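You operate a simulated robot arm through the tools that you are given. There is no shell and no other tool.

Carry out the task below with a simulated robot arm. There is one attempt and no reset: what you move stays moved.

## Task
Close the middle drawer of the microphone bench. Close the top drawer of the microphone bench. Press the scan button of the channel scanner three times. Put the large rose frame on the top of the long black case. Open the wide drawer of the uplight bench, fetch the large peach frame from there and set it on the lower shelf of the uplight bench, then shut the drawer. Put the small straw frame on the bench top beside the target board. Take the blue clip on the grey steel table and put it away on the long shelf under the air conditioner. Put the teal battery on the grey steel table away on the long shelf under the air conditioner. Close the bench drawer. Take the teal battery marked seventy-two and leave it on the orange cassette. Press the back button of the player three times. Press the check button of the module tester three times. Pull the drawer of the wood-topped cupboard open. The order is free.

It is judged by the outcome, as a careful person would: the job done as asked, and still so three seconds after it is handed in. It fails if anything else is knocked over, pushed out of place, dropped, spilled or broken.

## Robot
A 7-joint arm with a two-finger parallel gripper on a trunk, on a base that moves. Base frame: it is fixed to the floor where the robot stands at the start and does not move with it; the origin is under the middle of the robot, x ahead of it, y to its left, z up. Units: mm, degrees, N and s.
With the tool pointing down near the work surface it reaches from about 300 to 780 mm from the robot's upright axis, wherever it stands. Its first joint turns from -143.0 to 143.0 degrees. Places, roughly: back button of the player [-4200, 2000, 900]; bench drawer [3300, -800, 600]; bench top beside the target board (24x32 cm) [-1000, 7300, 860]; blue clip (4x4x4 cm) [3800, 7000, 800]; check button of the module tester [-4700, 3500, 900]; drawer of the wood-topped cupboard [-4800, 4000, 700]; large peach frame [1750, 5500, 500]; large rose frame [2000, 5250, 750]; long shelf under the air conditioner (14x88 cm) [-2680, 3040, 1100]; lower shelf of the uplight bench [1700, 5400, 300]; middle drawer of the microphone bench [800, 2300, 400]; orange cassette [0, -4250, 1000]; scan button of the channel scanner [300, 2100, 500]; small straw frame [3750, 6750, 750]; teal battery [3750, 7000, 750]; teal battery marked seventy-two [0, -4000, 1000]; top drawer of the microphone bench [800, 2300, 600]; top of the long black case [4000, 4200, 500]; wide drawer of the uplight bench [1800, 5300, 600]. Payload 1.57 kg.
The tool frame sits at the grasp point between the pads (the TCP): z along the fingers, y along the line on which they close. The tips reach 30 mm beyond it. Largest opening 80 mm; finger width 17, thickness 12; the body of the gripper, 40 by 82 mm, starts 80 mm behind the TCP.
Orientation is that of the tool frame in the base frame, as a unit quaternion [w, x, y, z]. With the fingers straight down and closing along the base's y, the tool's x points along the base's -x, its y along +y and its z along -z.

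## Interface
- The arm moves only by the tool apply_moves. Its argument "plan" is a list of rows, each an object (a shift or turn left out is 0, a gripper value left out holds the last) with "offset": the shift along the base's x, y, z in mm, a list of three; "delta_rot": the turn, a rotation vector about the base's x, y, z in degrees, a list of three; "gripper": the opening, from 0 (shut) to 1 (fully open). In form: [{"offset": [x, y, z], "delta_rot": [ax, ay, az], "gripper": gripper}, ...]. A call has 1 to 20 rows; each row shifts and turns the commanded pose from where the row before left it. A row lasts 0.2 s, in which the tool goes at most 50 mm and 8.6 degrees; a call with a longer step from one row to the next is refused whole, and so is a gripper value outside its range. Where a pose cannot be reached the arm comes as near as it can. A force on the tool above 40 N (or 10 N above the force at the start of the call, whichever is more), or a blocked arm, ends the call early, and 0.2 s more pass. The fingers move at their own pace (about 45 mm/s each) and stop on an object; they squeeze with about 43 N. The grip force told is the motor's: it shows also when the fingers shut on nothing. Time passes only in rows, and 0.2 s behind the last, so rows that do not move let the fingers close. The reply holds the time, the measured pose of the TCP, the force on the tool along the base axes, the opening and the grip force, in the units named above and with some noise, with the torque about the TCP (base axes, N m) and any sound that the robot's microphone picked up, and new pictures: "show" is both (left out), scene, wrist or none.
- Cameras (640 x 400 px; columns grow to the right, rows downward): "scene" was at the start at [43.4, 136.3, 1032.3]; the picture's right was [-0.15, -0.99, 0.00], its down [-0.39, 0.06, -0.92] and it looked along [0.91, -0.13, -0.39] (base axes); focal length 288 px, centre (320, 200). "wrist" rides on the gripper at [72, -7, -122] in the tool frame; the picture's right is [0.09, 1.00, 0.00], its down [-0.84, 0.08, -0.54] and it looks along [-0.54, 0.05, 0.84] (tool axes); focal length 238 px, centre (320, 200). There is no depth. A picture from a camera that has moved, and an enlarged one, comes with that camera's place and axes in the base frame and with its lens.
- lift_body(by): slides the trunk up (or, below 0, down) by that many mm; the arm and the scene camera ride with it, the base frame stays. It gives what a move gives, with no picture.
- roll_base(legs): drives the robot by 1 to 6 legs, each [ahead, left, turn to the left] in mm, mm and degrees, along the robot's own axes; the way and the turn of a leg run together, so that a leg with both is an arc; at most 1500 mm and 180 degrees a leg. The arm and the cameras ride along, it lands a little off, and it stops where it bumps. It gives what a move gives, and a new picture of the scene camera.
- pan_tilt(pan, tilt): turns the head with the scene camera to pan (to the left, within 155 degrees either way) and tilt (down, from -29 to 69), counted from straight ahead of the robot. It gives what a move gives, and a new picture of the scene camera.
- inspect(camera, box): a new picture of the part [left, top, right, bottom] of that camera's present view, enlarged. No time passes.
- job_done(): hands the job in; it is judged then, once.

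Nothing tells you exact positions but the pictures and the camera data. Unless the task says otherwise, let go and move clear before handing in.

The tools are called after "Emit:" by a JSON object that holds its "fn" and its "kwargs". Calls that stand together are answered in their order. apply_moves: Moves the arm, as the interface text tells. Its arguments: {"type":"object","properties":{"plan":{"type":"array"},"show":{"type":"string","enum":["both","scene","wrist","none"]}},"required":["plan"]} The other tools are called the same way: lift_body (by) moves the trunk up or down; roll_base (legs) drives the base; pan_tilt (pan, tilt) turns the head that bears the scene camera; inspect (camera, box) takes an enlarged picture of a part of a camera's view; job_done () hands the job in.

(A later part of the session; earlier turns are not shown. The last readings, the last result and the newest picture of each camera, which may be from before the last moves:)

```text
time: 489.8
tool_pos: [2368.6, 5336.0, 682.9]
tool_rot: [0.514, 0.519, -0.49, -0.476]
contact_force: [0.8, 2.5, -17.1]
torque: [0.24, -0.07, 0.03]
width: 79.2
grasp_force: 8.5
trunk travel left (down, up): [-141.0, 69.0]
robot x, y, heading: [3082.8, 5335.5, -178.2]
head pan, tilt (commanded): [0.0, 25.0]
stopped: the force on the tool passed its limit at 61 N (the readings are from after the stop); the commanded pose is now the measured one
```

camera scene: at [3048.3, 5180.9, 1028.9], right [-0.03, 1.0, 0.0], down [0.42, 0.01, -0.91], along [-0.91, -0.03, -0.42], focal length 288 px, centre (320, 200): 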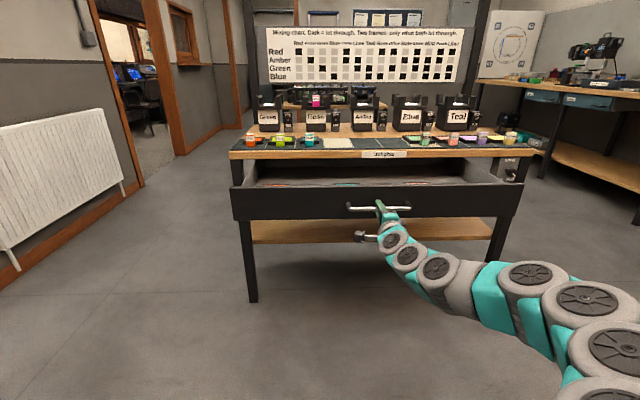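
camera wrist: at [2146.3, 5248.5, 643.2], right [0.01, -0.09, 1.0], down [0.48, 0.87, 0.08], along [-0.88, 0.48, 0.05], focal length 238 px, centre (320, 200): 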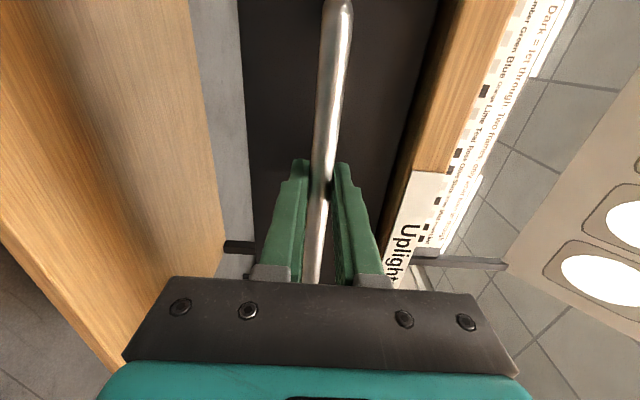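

I lifted before clearing the handle — the lower jaw caught the bar. I'll lower back and withdraw first.

Emit:
{"fn": "lift_body", "kwargs": {"by": -36}}

Emit:
{"fn": "apply_moves", "kwargs": {"plan": [{"offset": [15, 1, 0]}, {"offset": [20, 1, 0]}, {"offset": [20, 1, 0]}], "show": "both"}}

```text
time: 490.6
tool_pos: [2369.1, 5335.8, 649.2]
tool_rot: [0.515, 0.519, -0.487, -0.477]
contact_force: [-0.3, -0.3, 0.5]
torque: [0.03, -0.01, -0.01]
width: 64.1
grasp_force: 0.0
trunk travel left (down, up): [-105.0, 105.0]
robot x, y, heading: [3086.6, 5333.4, -178.2]
head pan, tilt (commanded): [0.0, 25.0]
```

```text
time: 491.4
tool_pos: [2413.6, 5337.1, 648.1]
tool_rot: [0.514, 0.52, -0.488, -0.477]
contact_force: [0.3, -0.4, -0.6]
torque: [0.02, 0.02, -0.03]
width: 63.9
grasp_force: 0.0
out of reach, approached as far as the arm can: row 3
trunk travel left (down, up): [-105.0, 105.0]
robot x, y, heading: [3083.4, 5336.1, -178.1]
head pan, tilt (commanded): [0.0, 25.0]
camera scene: at [3048.7, 5180.8, 1034.1], right [-0.03, 1.0, 0.0], down [0.42, 0.01, -0.91], along [-0.91, -0.03, -0.42], focal length 288 px, centre (320, 200)
camera wrist: at [2540.9, 5273.2, 643.8], right [-0.01, -0.09, 1.0], down [0.48, 0.87, 0.08], along [-0.88, 0.48, 0.03], focal length 238 px, centre (320, 200)
```

scene: 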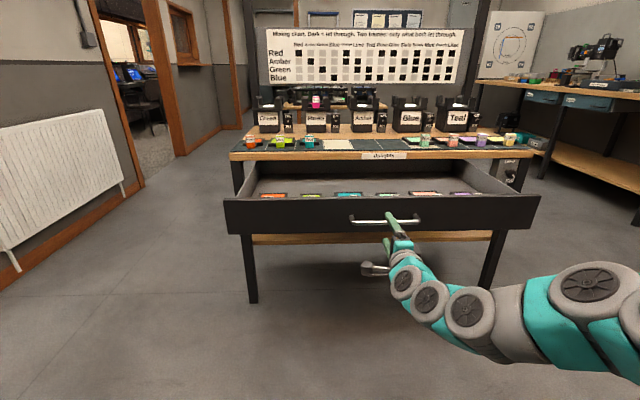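
wrist: 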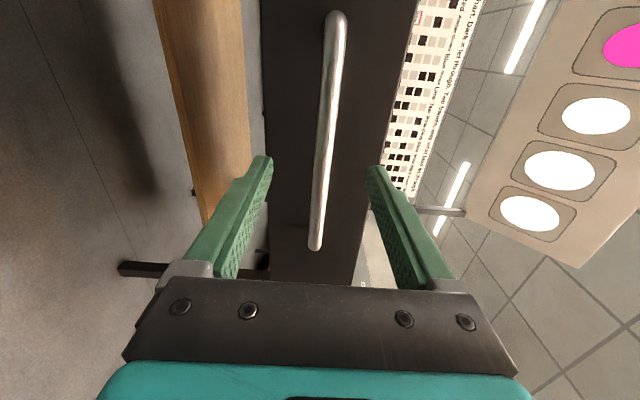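

The drawer is about 350 mm open, with a row of frames inside. I'll back away, raise up, turn the tool downwards, and look in.

Emit:
{"fn": "roll_base", "kwargs": {"legs": [[-60, 0, 0]]}}

Emit:
{"fn": "lift_body", "kwargs": {"by": 105}}

Emit:
{"fn": "apply_moves", "kwargs": {"plan": [{"offset": [0, 0, 10], "delta_rot": [6.21, -3.59, 3.73], "gripper": 0.9}, {"offset": [0, 0, 10], "delta_rot": [6.21, -3.59, 3.73]}, {"offset": [0, 0, 10], "delta_rot": [6.21, -3.59, 3.73]}, {"offset": [0, 0, 10], "delta_rot": [6.21, -3.59, 3.73]}, {"offset": [0, 0, 10], "delta_rot": [6.21, -3.59, 3.73]}, {"offset": [0, 0, 10], "delta_rot": [6.21, -3.59, 3.73]}, {"offset": [0, 0, 10], "delta_rot": [6.21, -3.59, 3.73]}, {"offset": [0, 0, 10], "delta_rot": [6.21, -3.59, 3.73]}, {"offset": [0, 0, 10], "delta_rot": [6.21, -3.59, 3.73]}, {"offset": [0, 0, 10], "delta_rot": [6.21, -3.59, 3.73]}, {"offset": [0, 0, 10], "delta_rot": [6.21, -3.59, 3.73]}, {"offset": [0, 0, 10], "delta_rot": [6.21, -3.59, 3.73]}, {"offset": [0, 0, 0], "delta_rot": [6.21, -3.59, 3.73]}], "show": "both"}}

```text
time: 492.4
tool_pos: [2474.0, 5340.4, 648.2]
tool_rot: [0.514, 0.518, -0.488, -0.479]
contact_force: [0.2, -1.2, 0.2]
torque: [-0.01, 0.0, 0.02]
width: 64.1
grasp_force: 0.1
trunk travel left (down, up): [-105.0, 105.0]
robot x, y, heading: [3145.1, 5334.9, -178.3]
head pan, tilt (commanded): [0.0, 25.0]
camera scene: at [3108.9, 5182.7, 1034.1], right [-0.03, 1.0, 0.0], down [0.42, 0.01, -0.91], along [-0.91, -0.03, -0.42], focal length 288 px, centre (320, 200)
```

scene: 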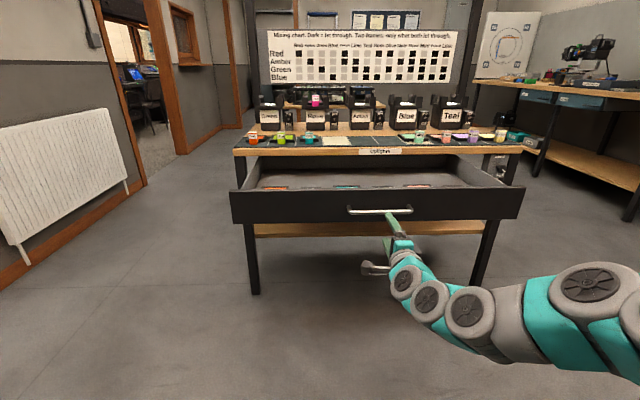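

```text
time: 493.8
tool_pos: [2474.1, 5339.8, 753.2]
tool_rot: [0.514, 0.519, -0.487, -0.478]
contact_force: [-0.2, -0.6, 0.5]
torque: [0.03, 0.01, 0.0]
width: 63.8
grasp_force: 0.0
trunk travel left (down, up): [-210.0, 0.0]
robot x, y, heading: [3145.2, 5331.4, -178.4]
head pan, tilt (commanded): [0.0, 25.0]
```

```text
time: 496.6
tool_pos: [2473.1, 5340.8, 873.3]
tool_rot: [0.0, 0.976, 0.004, -0.217]
contact_force: [0.4, 0.2, 0.8]
torque: [-0.01, 0.01, 0.02]
width: 71.9
grasp_force: 0.1
trunk travel left (down, up): [-210.0, 0.0]
robot x, y, heading: [3146.1, 5334.3, -178.6]
head pan, tilt (commanded): [0.0, 25.0]
camera scene: at [3108.9, 5182.7, 1138.9], right [-0.03, 1.0, 0.0], down [0.42, 0.01, -0.91], along [-0.91, -0.03, -0.42], focal length 288 px, centre (320, 200)
camera wrist: at [2590.5, 5346.8, 953.4], right [0.09, -0.99, -0.04], down [-0.53, -0.08, 0.84], along [-0.84, -0.05, -0.53], focal length 238 px, centre (320, 200)
```

scene: 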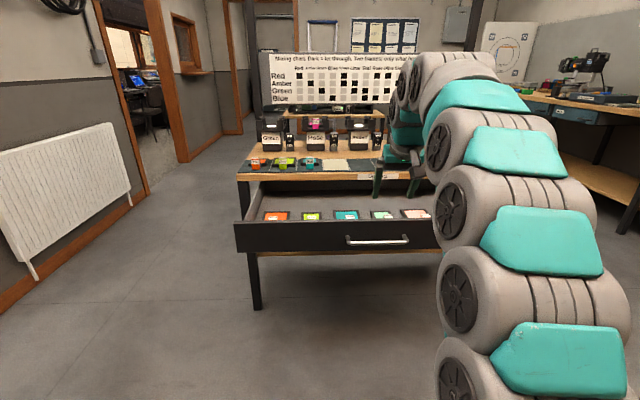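
wrist: 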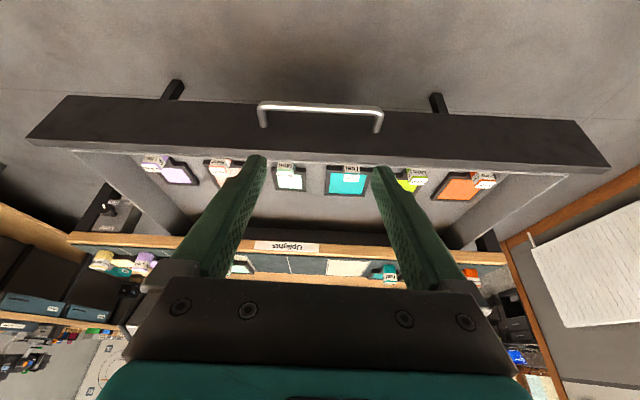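

Emit:
{"fn": "inspect", "kwargs": {"camera": "wrist", "box": [120, 130, 360, 240]}}

Emit:
{"fn": "inspect", "kwargs": {"camera": "scene", "box": [230, 170, 470, 270]}}

```text
2.67 times, centred on (240, 185) of wrist
camera zoom: at [2590.5, 5346.8, 953.4], right [0.09, -0.99, -0.04], down [-0.53, -0.08, 0.84], along [-0.84, -0.05, -0.53], focal length 636 px, centre (533, 240)
```

zoom: 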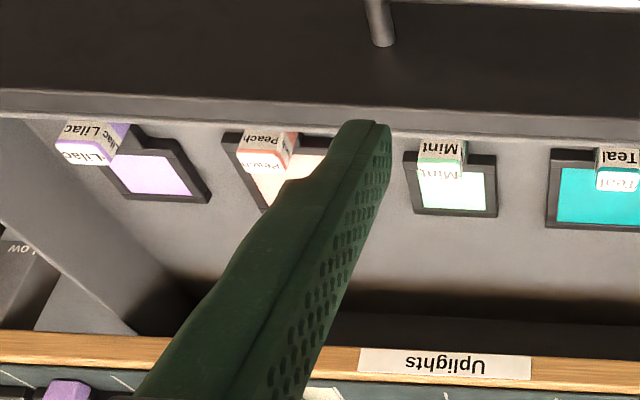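

```text
2.67 times, centred on (350, 220) of scene
camera zoom: at [3108.9, 5182.7, 1138.9], right [-0.03, 1.0, 0.0], down [0.42, 0.01, -0.91], along [-0.91, -0.03, -0.42], focal length 768 px, centre (240, 147)
```

zoom: 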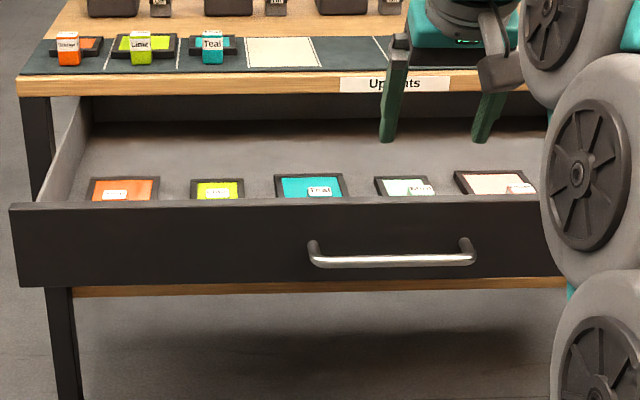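

The large Peach frame is in the drawer, second from the north end, its block near (2205, 5529). I'll shift the base over it and make the tool more vertical.

Emit:
{"fn": "roll_base", "kwargs": {"legs": [[195, -190, 0]]}}

Emit:
{"fn": "apply_moves", "kwargs": {"plan": [{"offset": [-10, 0, -10], "delta_rot": [0, -7, 0]}, {"offset": [-10, 0, -20], "delta_rot": [0, -5, 0]}, {"offset": [-10, 0, -20]}, {"offset": [0, 0, 0]}], "show": "both"}}

```text
time: 498.5
tool_pos: [2274.3, 5527.0, 872.9]
tool_rot: [-0.001, 0.976, 0.004, -0.217]
contact_force: [-0.2, 0.6, 0.1]
torque: [0.0, 0.02, -0.03]
width: 71.9
grasp_force: 0.0
trunk travel left (down, up): [-210.0, 0.0]
robot x, y, heading: [2947.5, 5519.4, -178.3]
head pan, tilt (commanded): [0.0, 25.0]
camera scene: at [2910.4, 5369.1, 1138.9], right [-0.03, 1.0, 0.0], down [0.42, 0.01, -0.91], along [-0.91, -0.03, -0.42], focal length 288 px, centre (320, 200)
```

scene: 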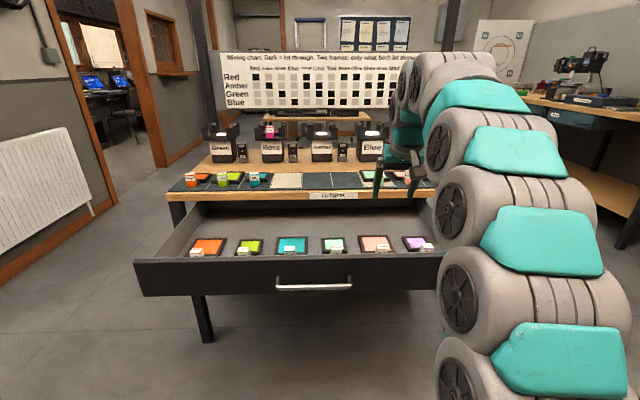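

```text
time: 499.5
tool_pos: [2243.1, 5526.5, 821.0]
tool_rot: [0.0, 0.994, 0.004, -0.114]
contact_force: [0.1, 1.1, 0.2]
torque: [0.0, 0.01, -0.02]
width: 71.9
grasp_force: 0.1
trunk travel left (down, up): [-210.0, 0.0]
robot x, y, heading: [2947.3, 5518.7, -178.3]
head pan, tilt (commanded): [0.0, 25.0]
camera scene: at [2910.4, 5369.1, 1138.9], right [-0.03, 1.0, 0.0], down [0.42, 0.01, -0.91], along [-0.91, -0.03, -0.42], focal length 288 px, centre (320, 200)
camera wrist: at [2342.1, 5533.1, 924.3], right [0.1, -0.99, -0.02], down [-0.69, -0.08, 0.72], along [-0.71, -0.05, -0.7], focal length 238 px, centre (320, 200)
```

scene: 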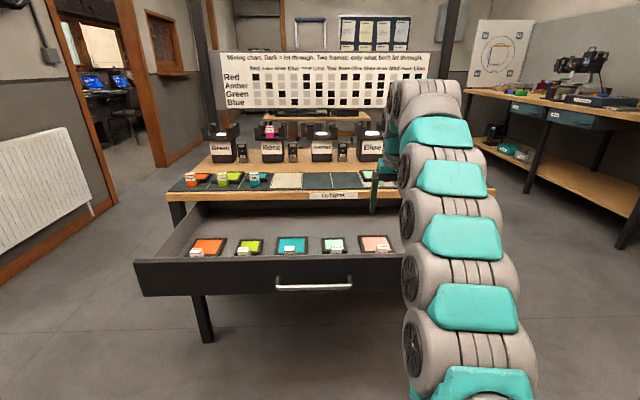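
wrist: 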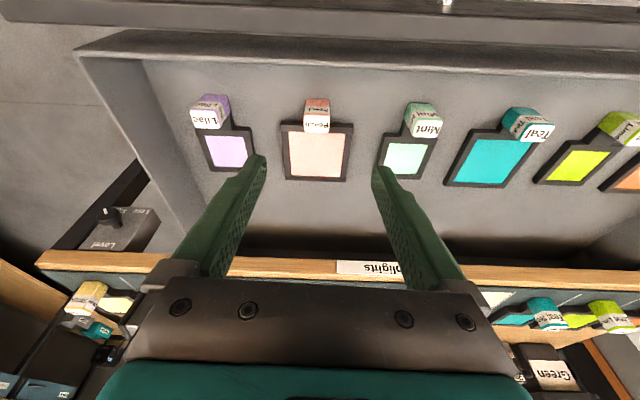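

Perfect view of the large Peach frame, its block between the jaws' line. I'll lower toward it in stages.

Emit:
{"fn": "apply_moves", "kwargs": {"plan": [{"offset": [-8, 2, -30]}, {"offset": [-8, 2, -30]}, {"offset": [-5, 0, -25]}, {"offset": [0, 0, 0]}], "show": "wrist"}}

```text
time: 500.5
tool_pos: [2224.6, 5529.0, 739.8]
tool_rot: [0.0, 0.994, 0.004, -0.114]
contact_force: [0.1, 0.2, 0.7]
torque: [0.02, 0.01, -0.01]
width: 72.1
grasp_force: 0.1
trunk travel left (down, up): [-210.0, 0.0]
robot x, y, heading: [2945.2, 5519.1, -178.3]
head pan, tilt (commanded): [0.0, 25.0]
camera wrist: at [2322.6, 5535.4, 842.0], right [0.1, -0.99, -0.02], down [-0.69, -0.08, 0.72], along [-0.71, -0.05, -0.7], focal length 238 px, centre (320, 200)
```

wrist: 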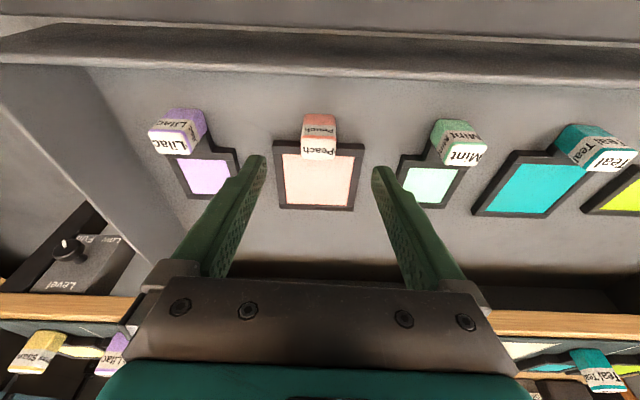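

Peach block: x≈2194–2220, y≈5529, top z≈666. Lowering the jaws around it.

Emit:
{"fn": "apply_moves", "kwargs": {"plan": [{"offset": [-6, 0, -25]}, {"offset": [-6, 0, -25]}, {"offset": [0, 0, -15]}, {"offset": [0, 0, 0]}], "show": "wrist"}}

```text
time: 501.5
tool_pos: [2213.5, 5529.7, 673.6]
tool_rot: [-0.001, 0.993, 0.005, -0.114]
contact_force: [-0.4, -0.4, 0.6]
torque: [-0.02, 0.01, 0.0]
width: 72.0
grasp_force: 0.0
trunk travel left (down, up): [-210.0, 0.0]
robot x, y, heading: [2947.0, 5524.2, -178.3]
head pan, tilt (commanded): [0.0, 25.0]
camera wrist: at [2311.1, 5535.7, 776.2], right [0.1, -0.99, -0.02], down [-0.69, -0.08, 0.72], along [-0.72, -0.05, -0.7], focal length 238 px, centre (320, 200)
```

wrist: 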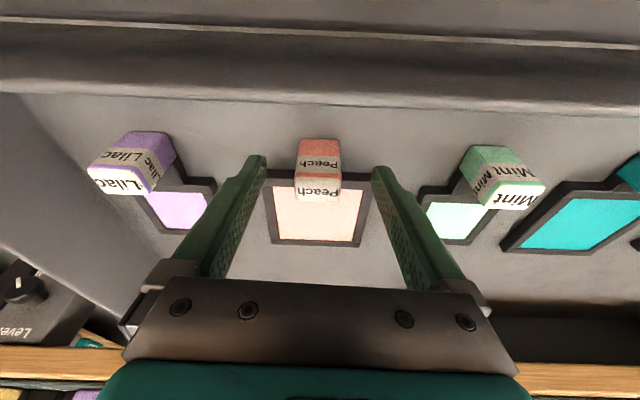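

Emit:
{"fn": "apply_moves", "kwargs": {"plan": [{"gripper": 0}, {"gripper": 0}, {"gripper": 0}, {"gripper": 0}, {"gripper": 0}, {"offset": [0, 0, 10]}, {"offset": [0, 0, 20]}, {"offset": [0, 0, 30]}], "show": "wrist"}}

```text
time: 503.3
tool_pos: [2212.2, 5531.5, 733.3]
tool_rot: [0.0, 0.994, 0.004, -0.113]
contact_force: [1.1, -0.9, -2.0]
torque: [0.03, -0.09, -0.01]
width: 31.5
grasp_force: 40.2
trunk travel left (down, up): [-210.0, 0.0]
robot x, y, heading: [2948.3, 5518.6, -178.3]
head pan, tilt (commanded): [0.0, 25.0]
camera wrist: at [2310.4, 5537.9, 835.7], right [0.1, -0.99, -0.02], down [-0.69, -0.08, 0.72], along [-0.71, -0.05, -0.7], focal length 238 px, centre (320, 200)
```

wrist: 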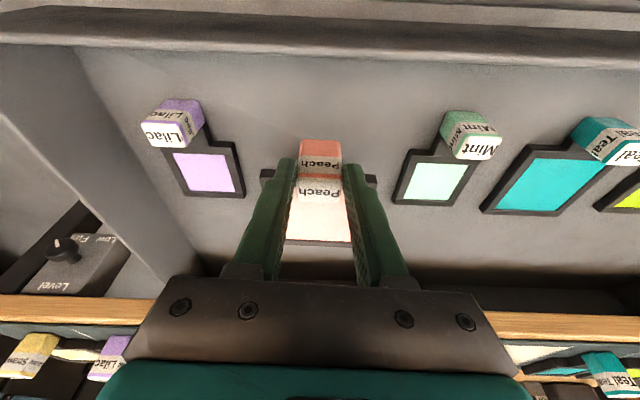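

Peach is held. To set it on the low shelf later I need a more slanted grip, so I'll set it down again deeper in the drawer and re-grip at a larger tilt.

Emit:
{"fn": "apply_moves", "kwargs": {"plan": [{"offset": [0, 0, -35]}, {"offset": [-40, -2, 0]}, {"offset": [-40, -2, 0]}, {"offset": [0, 0, -12]}, {"offset": [0, 0, -6]}, {"offset": [0, 0, -3]}, {"offset": [0, 0, 0]}], "show": "wrist"}}

```text
time: 504.9
tool_pos: [2143.4, 5526.1, 675.8]
tool_rot: [0.0, 0.994, 0.004, -0.113]
contact_force: [0.5, 0.3, -2.3]
torque: [0.02, -0.13, 0.02]
width: 31.4
grasp_force: 40.6
out of reach, approached as far as the arm can: row 3
trunk travel left (down, up): [-210.0, 0.0]
robot x, y, heading: [2947.7, 5523.6, -178.2]
head pan, tilt (commanded): [0.0, 25.0]
camera wrist: at [2240.3, 5532.6, 779.0], right [0.1, -0.99, -0.02], down [-0.69, -0.08, 0.72], along [-0.71, -0.05, -0.7], focal length 238 px, centre (320, 200)
```

wrist: 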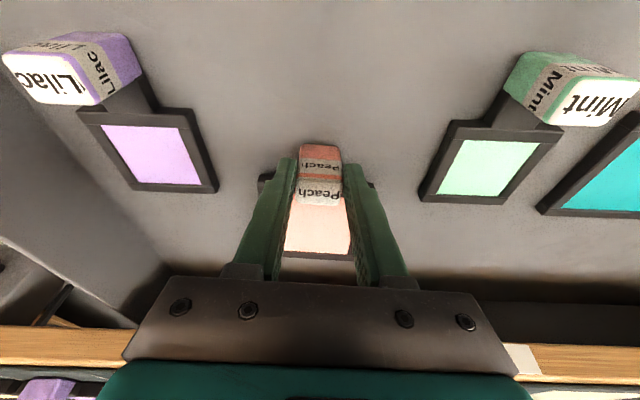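

Emit:
{"fn": "apply_moves", "kwargs": {"plan": [{"offset": [0, 0, -2]}, {"offset": [0, 0, -2]}, {"offset": [0, 0, 0]}], "show": "none"}}

```text
time: 505.7
tool_pos: [2143.3, 5527.2, 671.7]
tool_rot: [0.0, 0.994, 0.004, -0.113]
contact_force: [0.0, 0.3, -0.2]
torque: [-0.03, -0.16, 0.0]
width: 31.4
grasp_force: 39.8
trunk travel left (down, up): [-210.0, 0.0]
robot x, y, heading: [2945.1, 5519.0, -178.2]
head pan, tilt (commanded): [0.0, 25.0]
```

Weight is now resting on the drawer floor. I'll open, lift off, and tilt the tool to ~42°.

Emit:
{"fn": "apply_moves", "kwargs": {"plan": [{"offset": [0, 0, -1]}, {"gripper": 0.9}, {"gripper": 0.9}, {"gripper": 0.9}, {"gripper": 0.9}, {"offset": [3, 0, 15]}, {"offset": [10, 0, 35]}, {"offset": [15, 0, 35], "delta_rot": [0, 7.5, 0]}, {"offset": [15, 0, 30], "delta_rot": [0, 7.5, 0]}, {"offset": [15, 0, 10], "delta_rot": [0, 7.5, 0]}, {"offset": [10, 0, 0], "delta_rot": [0, 7, 0]}, {"offset": [0, 0, 0]}], "show": "both"}}

```text
time: 508.3
tool_pos: [2211.0, 5529.3, 797.1]
tool_rot: [-0.001, 0.932, 0.004, -0.363]
contact_force: [-0.7, -0.8, 0.0]
torque: [-0.01, -0.06, -0.02]
width: 72.0
grasp_force: 0.1
trunk travel left (down, up): [-210.0, 0.0]
robot x, y, heading: [2943.8, 5521.5, -178.2]
head pan, tilt (commanded): [0.0, 25.0]
camera scene: at [2910.4, 5369.1, 1138.9], right [-0.03, 1.0, 0.0], down [0.42, 0.01, -0.91], along [-0.91, -0.03, -0.42], focal length 288 px, centre (320, 200)
camera wrist: at [2346.6, 5535.9, 838.1], right [0.07, -0.99, -0.07], down [-0.25, -0.08, 0.96], along [-0.97, -0.05, -0.25], focal length 238 px, centre (320, 200)
```

scene: 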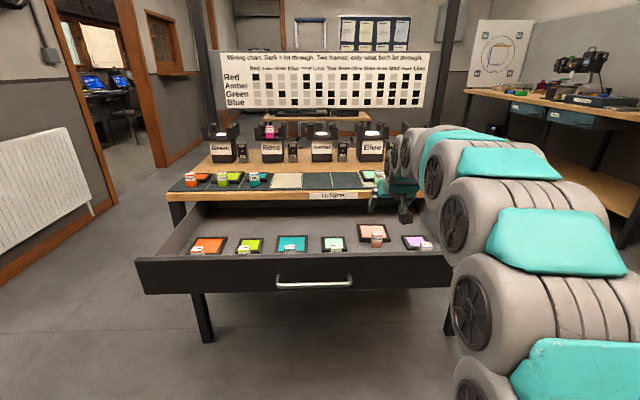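
wrist: 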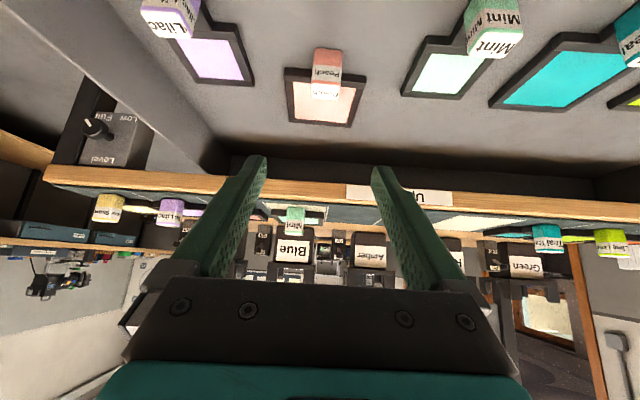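

The Peach frame now lies deeper in the drawer with room for the slanted approach. Moving in to re-grip.

Emit:
{"fn": "apply_moves", "kwargs": {"plan": [{"offset": [-25, 0, -35]}, {"offset": [-25, 0, -35]}, {"offset": [-15, 0, -30]}, {"offset": [-5, 0, -18]}, {"offset": [0, 0, 0]}], "show": "wrist"}}

```text
time: 509.5
tool_pos: [2139.1, 5526.7, 679.7]
tool_rot: [-0.002, 0.932, 0.004, -0.362]
contact_force: [0.1, -0.1, 0.7]
torque: [-0.01, 0.01, 0.0]
width: 71.9
grasp_force: 0.1
trunk travel left (down, up): [-210.0, 0.0]
robot x, y, heading: [2944.6, 5522.7, -178.6]
head pan, tilt (commanded): [0.0, 25.0]
camera wrist: at [2274.8, 5533.4, 721.2], right [0.07, -0.99, -0.07], down [-0.25, -0.08, 0.96], along [-0.97, -0.05, -0.25], focal length 238 px, centre (320, 200)
```

wrist: 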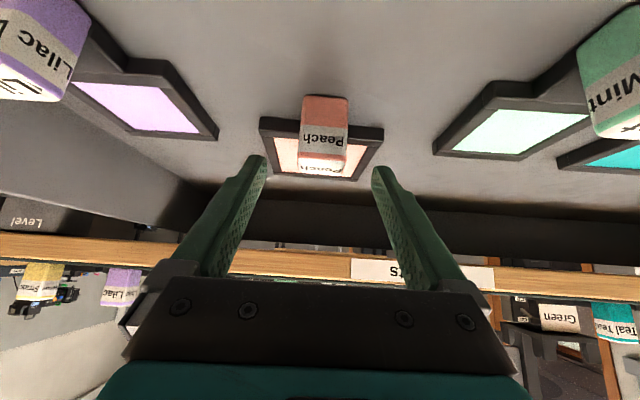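

Emit:
{"fn": "apply_moves", "kwargs": {"plan": [{"offset": [3, 1, -10]}, {"offset": [0, 0, 0]}, {"gripper": 0}, {"gripper": 0}, {"gripper": 0}, {"gripper": 0}, {"gripper": 0}, {"offset": [0, 0, 12]}, {"offset": [2, 0, 25]}, {"offset": [5, 0, 30]}], "show": "wrist"}}

```text
time: 510.1
tool_pos: [2141.7, 5527.3, 676.9]
tool_rot: [-0.002, 0.93, 0.003, -0.368]
contact_force: [-1.3, 0.1, 19.6]
torque: [-0.01, -2.95, -0.04]
width: 72.0
grasp_force: 0.0
trunk travel left (down, up): [-210.0, 0.0]
robot x, y, heading: [2946.5, 5517.7, -178.5]
head pan, tilt (commanded): [0.0, 25.0]
stopped in row 2: the force on the tool passed its limit at 42 N (the readings are from after the stop); the commanded pose is now the measured one
camera wrist: at [2278.0, 5533.8, 716.4], right [0.07, -0.99, -0.07], down [-0.24, -0.08, 0.97], along [-0.97, -0.05, -0.24], focal length 238 px, centre (320, 200)
```

wrist: 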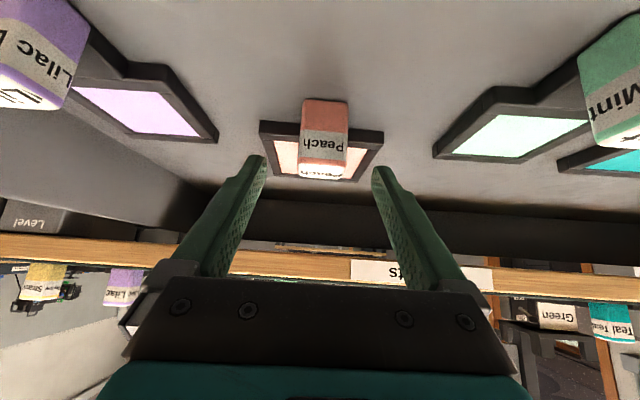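

The wrist camera touched the drawer's front edge (contact ~150 mm behind the tip). I'll lift a little, reduce the tilt to ~33°, and go down again.

Emit:
{"fn": "apply_moves", "kwargs": {"plan": [{"offset": [0, 0, 14]}, {"offset": [-2, 0, 0], "delta_rot": [0, -5.5, 0]}, {"offset": [-2, 0, 0], "delta_rot": [0, -5.5, 0]}, {"offset": [0, 0, -10]}, {"offset": [0, 0, -8]}, {"offset": [0, 0, 0]}], "show": "wrist"}}

```text
time: 511.5
tool_pos: [2138.8, 5528.3, 670.4]
tool_rot: [0.001, 0.962, 0.005, -0.275]
contact_force: [0.0, 0.3, 0.6]
torque: [-0.03, -0.02, -0.03]
width: 72.2
grasp_force: 0.0
trunk travel left (down, up): [-210.0, 0.0]
robot x, y, heading: [2946.3, 5520.6, -178.3]
head pan, tilt (commanded): [0.0, 25.0]
camera wrist: at [2264.3, 5534.4, 735.3], right [0.09, -0.99, -0.05], down [-0.42, -0.08, 0.9], along [-0.9, -0.05, -0.43], focal length 238 px, centre (320, 200)
```

wrist: 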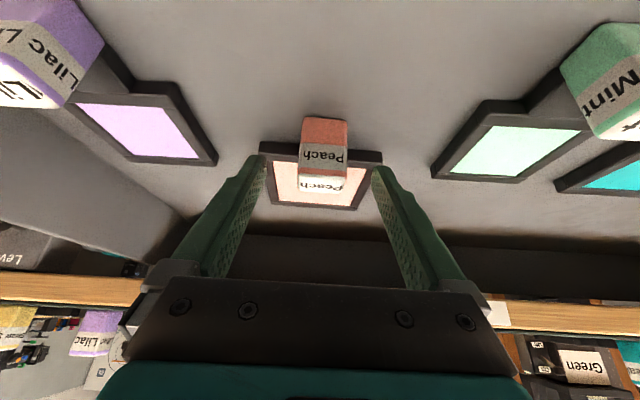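

Clear now, with the block between the pads. Closing and lifting out.

Emit:
{"fn": "apply_moves", "kwargs": {"plan": [{"gripper": 0}, {"gripper": 0}, {"gripper": 0}, {"gripper": 0}, {"gripper": 0}, {"offset": [0, 0, 12]}, {"offset": [3, 0, 25]}, {"offset": [10, 0, 30]}, {"offset": [15, 0, 35]}, {"offset": [15, 0, 35]}], "show": "both"}}

```text
time: 513.7
tool_pos: [2179.2, 5528.1, 807.3]
tool_rot: [0.0, 0.962, 0.004, -0.274]
contact_force: [0.2, 0.1, -1.4]
torque: [-0.03, -0.1, -0.03]
width: 31.5
grasp_force: 39.9
trunk travel left (down, up): [-210.0, 0.0]
robot x, y, heading: [2949.0, 5519.5, -178.4]
head pan, tilt (commanded): [0.0, 25.0]
camera scene: at [2910.3, 5369.1, 1138.9], right [-0.03, 1.0, 0.0], down [0.42, 0.01, -0.91], along [-0.91, -0.03, -0.42], focal length 288 px, centre (320, 200)
camera wrist: at [2305.5, 5535.2, 873.3], right [0.09, -0.99, -0.05], down [-0.42, -0.08, 0.9], along [-0.9, -0.05, -0.43], focal length 238 px, centre (320, 200)
```

scene: 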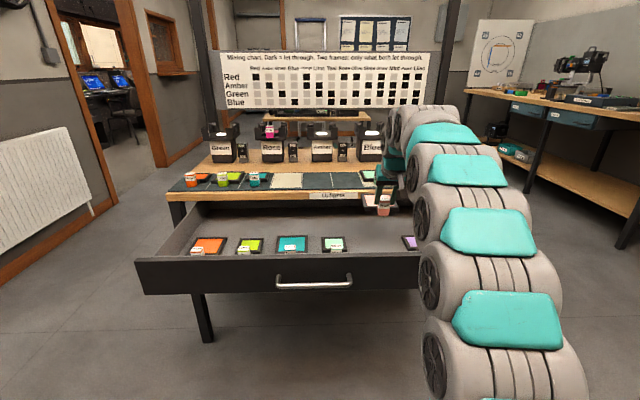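
wrist: 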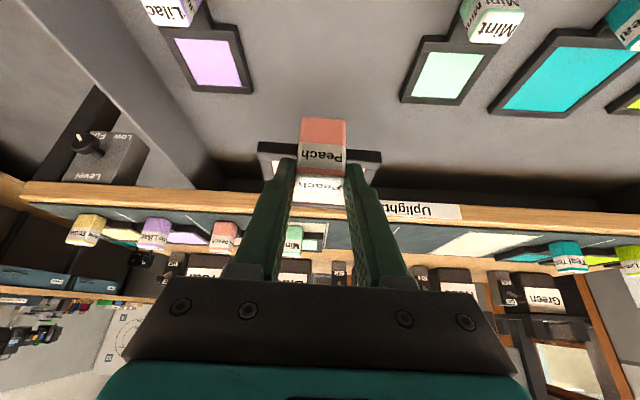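

Peach is out. I'll set it briefly on the free spot of the mat (where Rose was) so I can shut the drawer, then move it to the lower shelf. First retract and raise, then shift the base.

Emit:
{"fn": "apply_moves", "kwargs": {"plan": [{"offset": [30, 0, 30]}, {"offset": [35, 0, 30]}, {"offset": [35, 0, 30]}, {"offset": [20, 0, 20]}], "show": "none"}}

Emit:
{"fn": "roll_base", "kwargs": {"legs": [[0, 212, 0], [215, 0, 0]]}}

Emit:
{"fn": "inspect", "kwargs": {"camera": "wrist", "box": [0, 0, 640, 400]}}

```text
time: 514.7
tool_pos: [2302.4, 5527.2, 914.8]
tool_rot: [-0.001, 0.962, 0.003, -0.273]
contact_force: [0.1, -0.7, -1.4]
torque: [-0.03, -0.12, 0.0]
width: 31.4
grasp_force: 39.9
trunk travel left (down, up): [-210.0, 0.0]
robot x, y, heading: [2947.4, 5522.7, -178.3]
head pan, tilt (commanded): [0.0, 25.0]
```

```text
time: 517.5
tool_pos: [2100.6, 5305.9, 915.9]
tool_rot: [0.0, 0.961, 0.007, -0.275]
contact_force: [0.4, 0.0, -1.5]
torque: [0.0, -0.09, -0.02]
width: 31.0
grasp_force: 40.1
trunk travel left (down, up): [-210.0, 0.0]
robot x, y, heading: [2742.9, 5305.7, -178.1]
head pan, tilt (commanded): [0.0, 25.0]
camera scene: at [2709.5, 5152.0, 1138.9], right [-0.03, 1.0, 0.0], down [0.42, 0.01, -0.91], along [-0.91, -0.03, -0.42], focal length 288 px, centre (320, 200)
```

scene: 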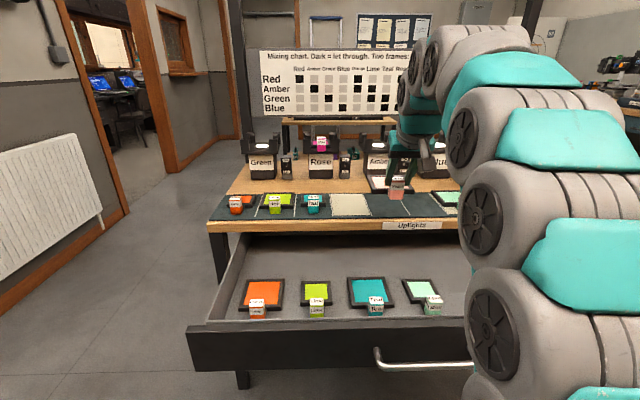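

```text
1.00 times, centred on (320, 200) of wrist (not enlarged: the box is as wide or as high as the picture)
camera zoom: at [2225.6, 5314.5, 981.0], right [0.09, -0.99, -0.05], down [-0.42, -0.09, 0.9], along [-0.9, -0.06, -0.43], focal length 238 px, centre (320, 200)
```

zoom: 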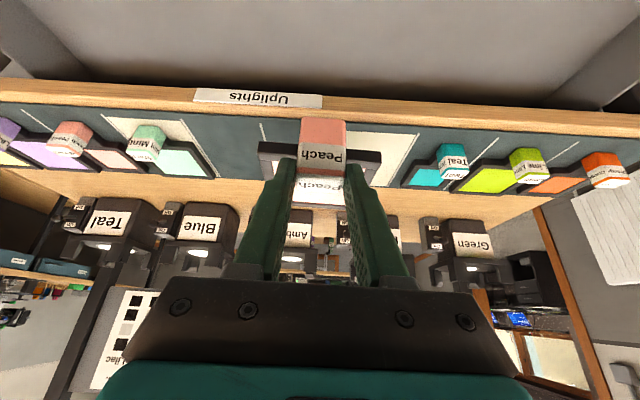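

Positioned. Lowering the Peach frame onto the free mat spot.

Emit:
{"fn": "apply_moves", "kwargs": {"plan": [{"offset": [-36, 3, -15]}, {"offset": [-36, 3, -20]}, {"offset": [-36, 3, -25]}, {"offset": [-36, 3, -28]}, {"offset": [0, 0, -10]}, {"offset": [0, 0, 0]}], "show": "both"}}

```text
time: 519.0
tool_pos: [1955.9, 5318.9, 819.2]
tool_rot: [0.0, 0.961, 0.006, -0.276]
contact_force: [-0.7, -1.2, -0.8]
torque: [0.01, -0.09, 0.01]
width: 31.1
grasp_force: 40.2
trunk travel left (down, up): [-210.0, 0.0]
robot x, y, heading: [2744.0, 5305.6, -178.1]
head pan, tilt (commanded): [0.0, 25.0]
camera scene: at [2709.3, 5152.0, 1138.9], right [-0.03, 1.0, 0.0], down [0.42, 0.01, -0.91], along [-0.91, -0.03, -0.42], focal length 288 px, centre (320, 200)
camera wrist: at [2081.4, 5325.7, 884.4], right [0.09, -0.99, -0.05], down [-0.42, -0.09, 0.9], along [-0.9, -0.06, -0.43], focal length 238 px, centre (320, 200)
```

scene: 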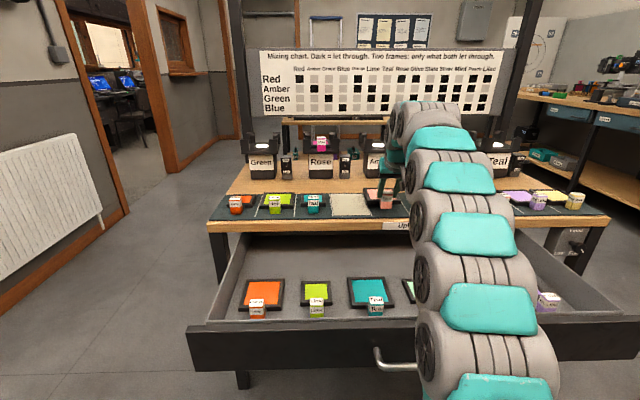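
wrist: 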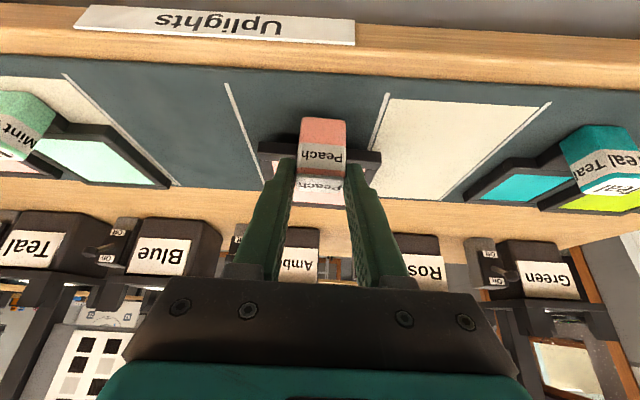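

Right over the free spot. Lowering in small steps until contact.

Emit:
{"fn": "apply_moves", "kwargs": {"plan": [{"offset": [0, 0, -5]}, {"offset": [0, 0, -4]}, {"offset": [0, 0, -3]}, {"offset": [0, 0, -3]}, {"offset": [0, 0, 0]}], "show": "none"}}

```text
time: 520.1
tool_pos: [1955.3, 5319.8, 803.9]
tool_rot: [0.0, 0.961, 0.007, -0.276]
contact_force: [-1.2, -1.6, 4.3]
torque: [0.06, 0.11, 0.02]
width: 31.2
grasp_force: 39.8
trunk travel left (down, up): [-210.0, 0.0]
robot x, y, heading: [2742.0, 5302.7, -178.1]
head pan, tilt (commanded): [0.0, 25.0]
```

Emit:
{"fn": "apply_moves", "kwargs": {"plan": [{"offset": [0, 0, -1.5]}, {"gripper": 0.8}, {"gripper": 0.8}, {"gripper": 0.8}, {"gripper": 0.8}, {"offset": [10, 0, 16]}, {"offset": [20, 0, 32]}, {"offset": [25, 0, 30]}, {"offset": [35, 0, 20]}, {"offset": [40, 0, 0]}], "show": "both"}}

```text
time: 522.4
tool_pos: [2087.3, 5321.2, 899.9]
tool_rot: [-0.001, 0.961, 0.006, -0.277]
contact_force: [-0.5, -1.0, -1.0]
torque: [-0.05, 0.0, 0.0]
width: 64.0
grasp_force: 0.1
trunk travel left (down, up): [-210.0, 0.0]
robot x, y, heading: [2745.1, 5305.4, -178.2]
head pan, tilt (commanded): [0.0, 25.0]
camera scene: at [2709.4, 5152.0, 1138.8], right [-0.03, 1.0, 0.0], down [0.42, 0.01, -0.91], along [-0.91, -0.03, -0.42], focal length 288 px, centre (320, 200)
camera wrist: at [2213.3, 5328.4, 965.0], right [0.09, -0.99, -0.05], down [-0.42, -0.09, 0.9], along [-0.9, -0.06, -0.43], focal length 238 px, centre (320, 200)
```

scene: 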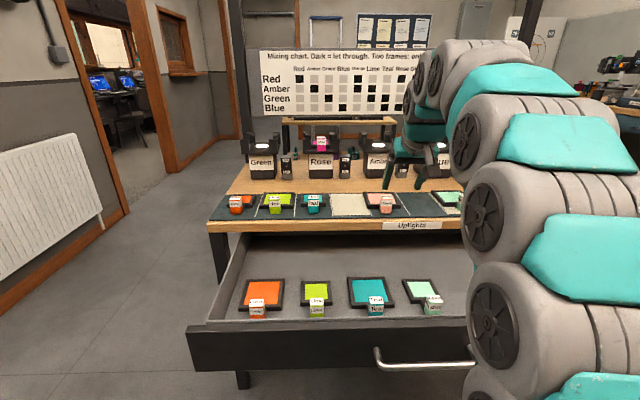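
wrist: 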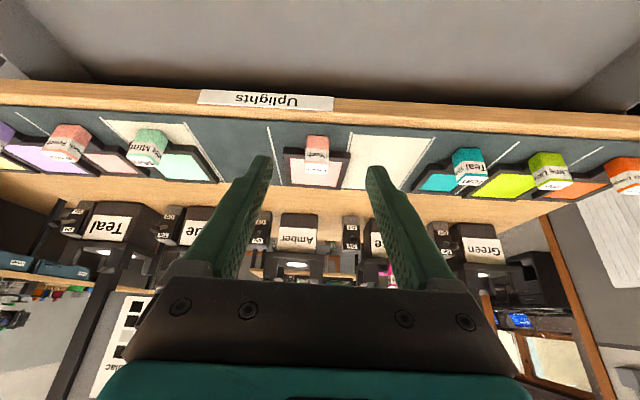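

The Peach frame rests on the mat for now. Next I'll shut the drawer: back off, close the fingers and point them horizontally at the drawer front.

Emit:
{"fn": "roll_base", "kwargs": {"legs": [[-360, 0, 0]]}}

Emit:
{"fn": "apply_moves", "kwargs": {"plan": [{"offset": [0, 2, -25], "delta_rot": [0, 7.6, 0], "gripper": 0}, {"offset": [0, 2, -25], "delta_rot": [0, 7.6, 0]}, {"offset": [0, 2, -25], "delta_rot": [0, 7.6, 0]}, {"offset": [0, 2, -25], "delta_rot": [0, 7.6, 0]}, {"offset": [0, 2, -25], "delta_rot": [0, 7.6, 0]}, {"offset": [0, 2, -25], "delta_rot": [0, 7.6, 0]}, {"offset": [0, 2, -25], "delta_rot": [0, 6, 0]}, {"offset": [0, 0, -30]}, {"offset": [0, 0, 0]}], "show": "both"}}

```text
time: 524.7
tool_pos: [2449.4, 5337.3, 899.5]
tool_rot: [-0.001, 0.961, 0.002, -0.275]
contact_force: [0.5, 0.2, 0.8]
torque: [-0.03, 0.0, 0.03]
width: 64.0
grasp_force: 0.0
trunk travel left (down, up): [-210.0, 0.0]
robot x, y, heading: [3103.3, 5313.2, -178.5]
head pan, tilt (commanded): [0.0, 25.0]
camera scene: at [3070.1, 5163.2, 1138.9], right [-0.03, 1.0, 0.0], down [0.42, 0.01, -0.91], along [-0.91, -0.02, -0.42], focal length 288 px, centre (320, 200)
```

scene: 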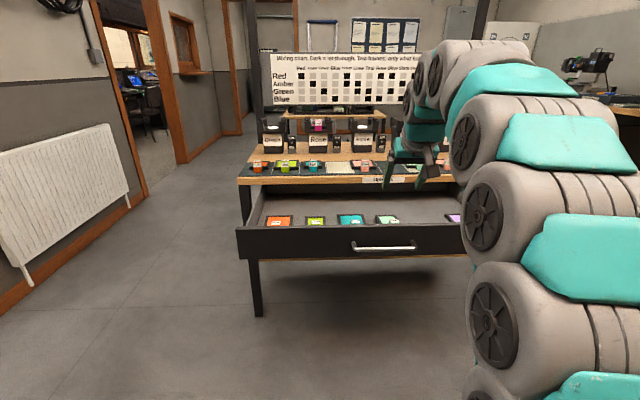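

```text
time: 526.7
tool_pos: [2446.4, 5342.3, 735.1]
tool_rot: [-0.003, 0.745, 0.0, -0.667]
contact_force: [-0.4, 0.5, -0.4]
torque: [-0.02, 0.01, 0.0]
width: 0.0
grasp_force: 21.3
out of reach, approached as far as the arm can: row 7, 8
trunk travel left (down, up): [-210.0, 0.0]
robot x, y, heading: [3105.2, 5312.4, -178.6]
head pan, tilt (commanded): [0.0, 25.0]
camera scene: at [3070.1, 5163.2, 1138.9], right [-0.03, 1.0, 0.0], down [0.42, 0.01, -0.91], along [-0.91, -0.02, -0.42], focal length 288 px, centre (320, 200)
camera wrist: at [2576.5, 5347.8, 676.8], right [0.01, -1.0, -0.1], down [0.44, -0.08, 0.89], along [-0.9, -0.05, 0.44], focal length 238 px, centre (320, 200)
```

scene: 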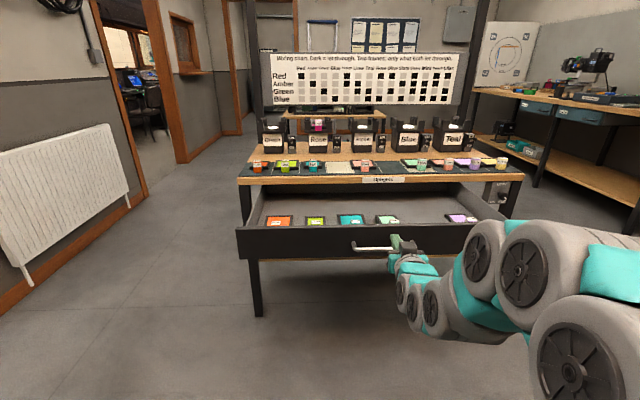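
wrist: 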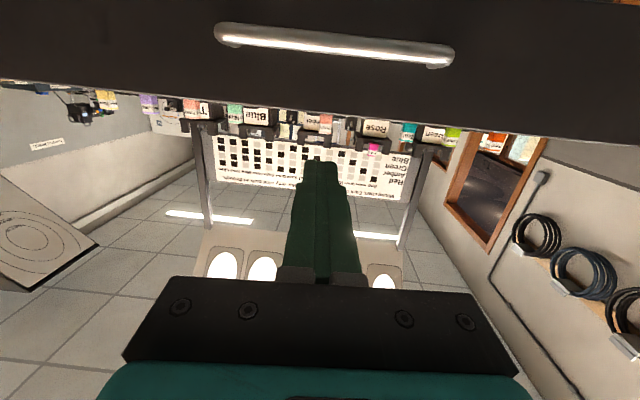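

Trunk needs lowering slightly so the tip meets the panel above the handle; then I'll push with the base and finish with the arm.

Emit:
{"fn": "lift_body", "kwargs": {"by": -46}}

Emit:
{"fn": "roll_base", "kwargs": {"legs": [[200, 10, 0]]}}

Emit:
{"fn": "inspect", "kwargs": {"camera": "wrist", "box": [0, 0, 640, 400]}}

```text
time: 527.5
tool_pos: [2447.7, 5340.9, 689.6]
tool_rot: [-0.003, 0.745, 0.0, -0.667]
contact_force: [0.1, -0.6, 0.4]
torque: [0.0, 0.03, -0.01]
width: 0.0
grasp_force: 21.0
trunk travel left (down, up): [-164.0, 46.0]
robot x, y, heading: [3108.2, 5314.4, -178.7]
head pan, tilt (commanded): [0.0, 25.0]
```

```text
time: 529.1
tool_pos: [2253.4, 5327.3, 689.0]
tool_rot: [-0.003, 0.746, 0.0, -0.666]
contact_force: [-0.1, -0.2, 0.2]
torque: [0.01, -0.03, 0.04]
width: 0.0
grasp_force: 21.1
trunk travel left (down, up): [-164.0, 46.0]
robot x, y, heading: [2913.9, 5302.5, -178.7]
head pan, tilt (commanded): [0.0, 25.0]
camera scene: at [2875.7, 5148.3, 1092.9], right [-0.02, 1.0, 0.0], down [0.42, 0.01, -0.91], along [-0.91, -0.02, -0.42], focal length 288 px, centre (320, 200)
```

scene: 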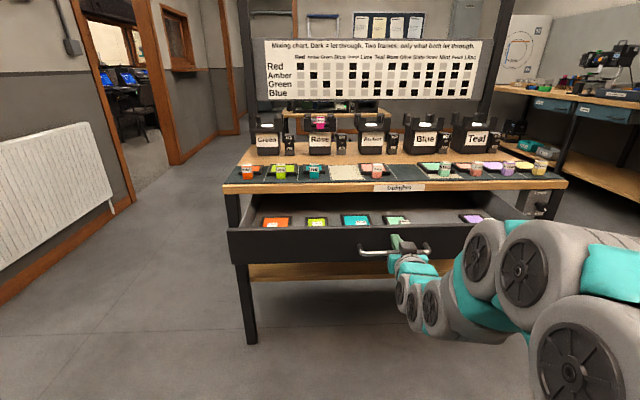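

```text
1.00 times, centred on (320, 200) of wrist (not enlarged: the box is as wide or as high as the picture)
camera zoom: at [2382.3, 5333.4, 630.8], right [0.01, -1.0, -0.1], down [0.44, -0.08, 0.89], along [-0.9, -0.05, 0.44], focal length 238 px, centre (320, 200)
```

zoom: 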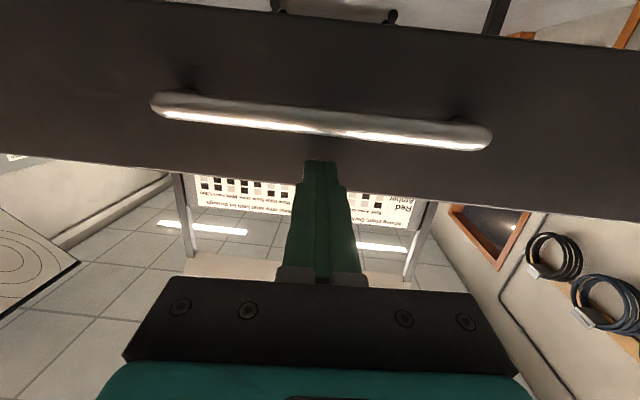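

The drawer is closing. I'll continue with the base and finish with the arm.

Emit:
{"fn": "roll_base", "kwargs": {"legs": [[190, 10, 0]]}}

Emit:
{"fn": "apply_moves", "kwargs": {"plan": [{"offset": [-15, -1, 0]}, {"offset": [-15, -1, 0]}, {"offset": [-12, -1, 0]}, {"offset": [-10, -1, 0]}, {"offset": [-10, -1, 0]}, {"offset": [-10, -1, 0]}, {"offset": [-10, -1, 0]}], "show": "both"}}

```text
time: 530.7
tool_pos: [2063.4, 5313.1, 687.9]
tool_rot: [-0.002, 0.747, 0.001, -0.665]
contact_force: [-0.4, -0.4, -0.6]
torque: [-0.01, 0.01, 0.03]
width: 0.1
grasp_force: 21.2
trunk travel left (down, up): [-164.0, 46.0]
robot x, y, heading: [2718.3, 5284.3, -178.6]
head pan, tilt (commanded): [0.0, 25.0]
camera scene: at [2686.0, 5134.0, 1092.9], right [-0.02, 1.0, 0.0], down [0.42, 0.01, -0.91], along [-0.91, -0.02, -0.42], focal length 288 px, centre (320, 200)
```

scene: 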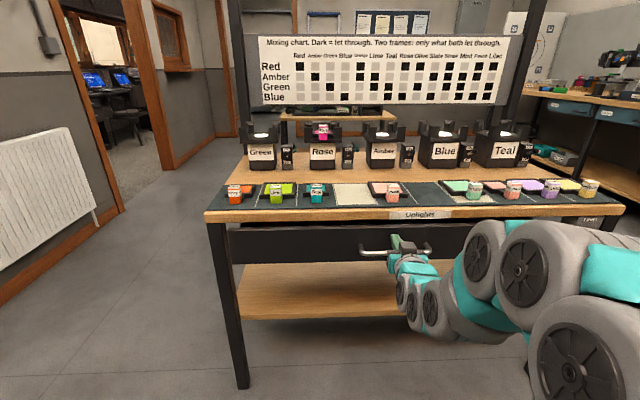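

```text
time: 531.8
tool_pos: [2010.5, 5310.0, 687.9]
tool_rot: [-0.001, 0.747, 0.001, -0.665]
contact_force: [29.9, -0.1, 10.4]
torque: [-0.1, 0.52, 0.31]
width: 0.0
grasp_force: 21.3
trunk travel left (down, up): [-164.0, 46.0]
robot x, y, heading: [2727.7, 5284.1, -178.3]
head pan, tilt (commanded): [0.0, 25.0]
stopped in row 5: the force on the tool passed its limit at 74 N (the readings are from after the stop); the commanded pose is now the measured one
camera scene: at [2688.4, 5134.0, 1093.2], right [-0.02, 1.0, 0.0], down [0.42, 0.01, -0.91], along [-0.91, -0.02, -0.42], focal length 288 px, centre (320, 200)
camera wrist: at [2140.0, 5315.4, 630.8], right [0.01, -1.0, -0.1], down [0.44, -0.08, 0.89], along [-0.9, -0.05, 0.44], focal length 238 px, centre (320, 200)
```

scene: 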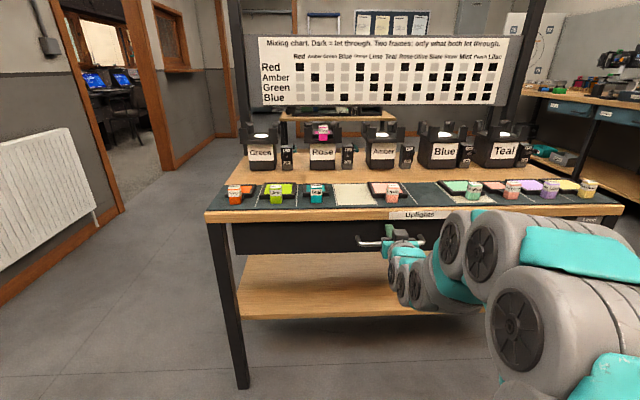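
wrist: 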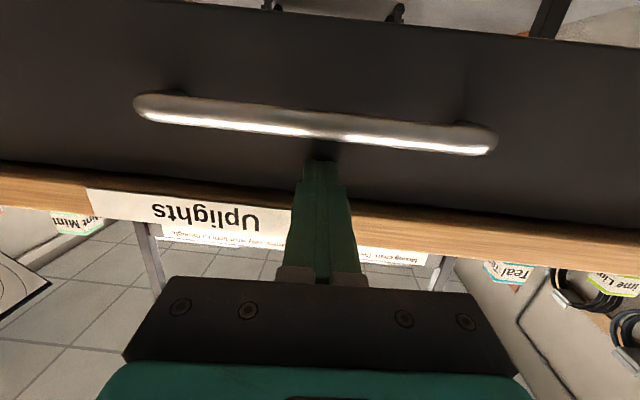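

The drawer is shut against its stop. Now I'll back off, raise, tilt to about 50°, and re-grip the Peach frame for the lower shelf.

Emit:
{"fn": "roll_base", "kwargs": {"legs": [[-150, 0, 0]]}}

Emit:
{"fn": "lift_body", "kwargs": {"by": 46}}

Emit:
{"fn": "apply_moves", "kwargs": {"plan": [{"offset": [0, 0, 30], "delta_rot": [0, -8.3, 0], "gripper": 0.9}, {"offset": [0, 0, 30], "delta_rot": [0, -8.3, 0]}, {"offset": [0, 0, 30], "delta_rot": [0, -8.3, 0]}, {"offset": [0, 2, 30], "delta_rot": [0, -8.3, 0]}, {"offset": [0, 3, 20]}, {"offset": [0, 0, 0]}], "show": "wrist"}}

```text
time: 533.2
tool_pos: [2158.5, 5313.0, 685.3]
tool_rot: [-0.002, 0.748, 0.0, -0.663]
contact_force: [-0.2, -0.2, 0.4]
torque: [0.02, -0.02, 0.02]
width: 0.1
grasp_force: 21.4
trunk travel left (down, up): [-164.0, 46.0]
robot x, y, heading: [2874.9, 5290.4, -178.6]
head pan, tilt (commanded): [0.0, 25.0]
camera scene: at [2837.6, 5137.7, 1092.9], right [-0.02, 1.0, 0.0], down [0.42, 0.01, -0.91], along [-0.91, -0.02, -0.42], focal length 288 px, centre (320, 200)
```

scene: 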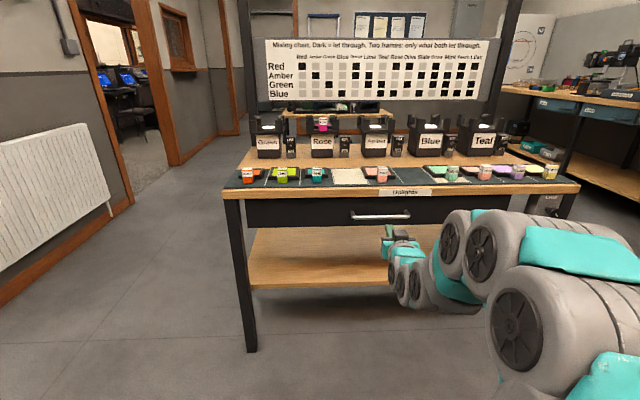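

```text
time: 534.1
tool_pos: [2160.6, 5311.3, 731.8]
tool_rot: [-0.002, 0.748, 0.001, -0.664]
contact_force: [0.6, 0.3, 0.3]
torque: [0.01, -0.02, 0.01]
width: 0.1
grasp_force: 20.8
trunk travel left (down, up): [-210.0, 0.0]
robot x, y, heading: [2874.7, 5291.5, -178.4]
head pan, tilt (commanded): [0.0, 25.0]
```

```text
time: 535.5
tool_pos: [2161.7, 5317.9, 873.0]
tool_rot: [-0.002, 0.907, 0.001, -0.422]
contact_force: [0.0, -0.9, 0.3]
torque: [0.02, 0.03, 0.01]
width: 71.8
grasp_force: 0.0
trunk travel left (down, up): [-210.0, 0.0]
robot x, y, heading: [2875.2, 5293.4, -178.6]
head pan, tilt (commanded): [0.0, 25.0]
camera wrist: at [2300.9, 5324.0, 896.0], right [0.06, -1.0, -0.07], down [-0.12, -0.08, 0.99], along [-0.99, -0.05, -0.13], focal length 238 px, centre (320, 200)
```

wrist: 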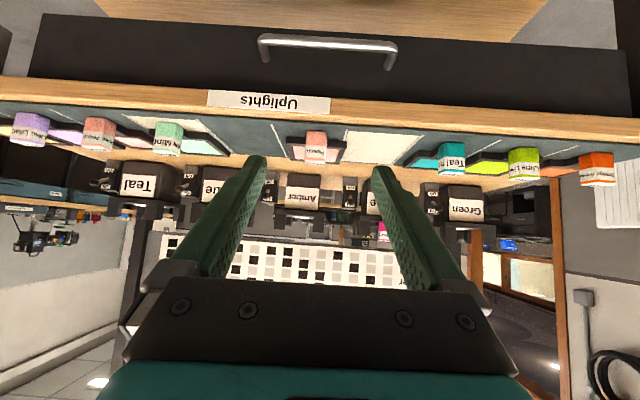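

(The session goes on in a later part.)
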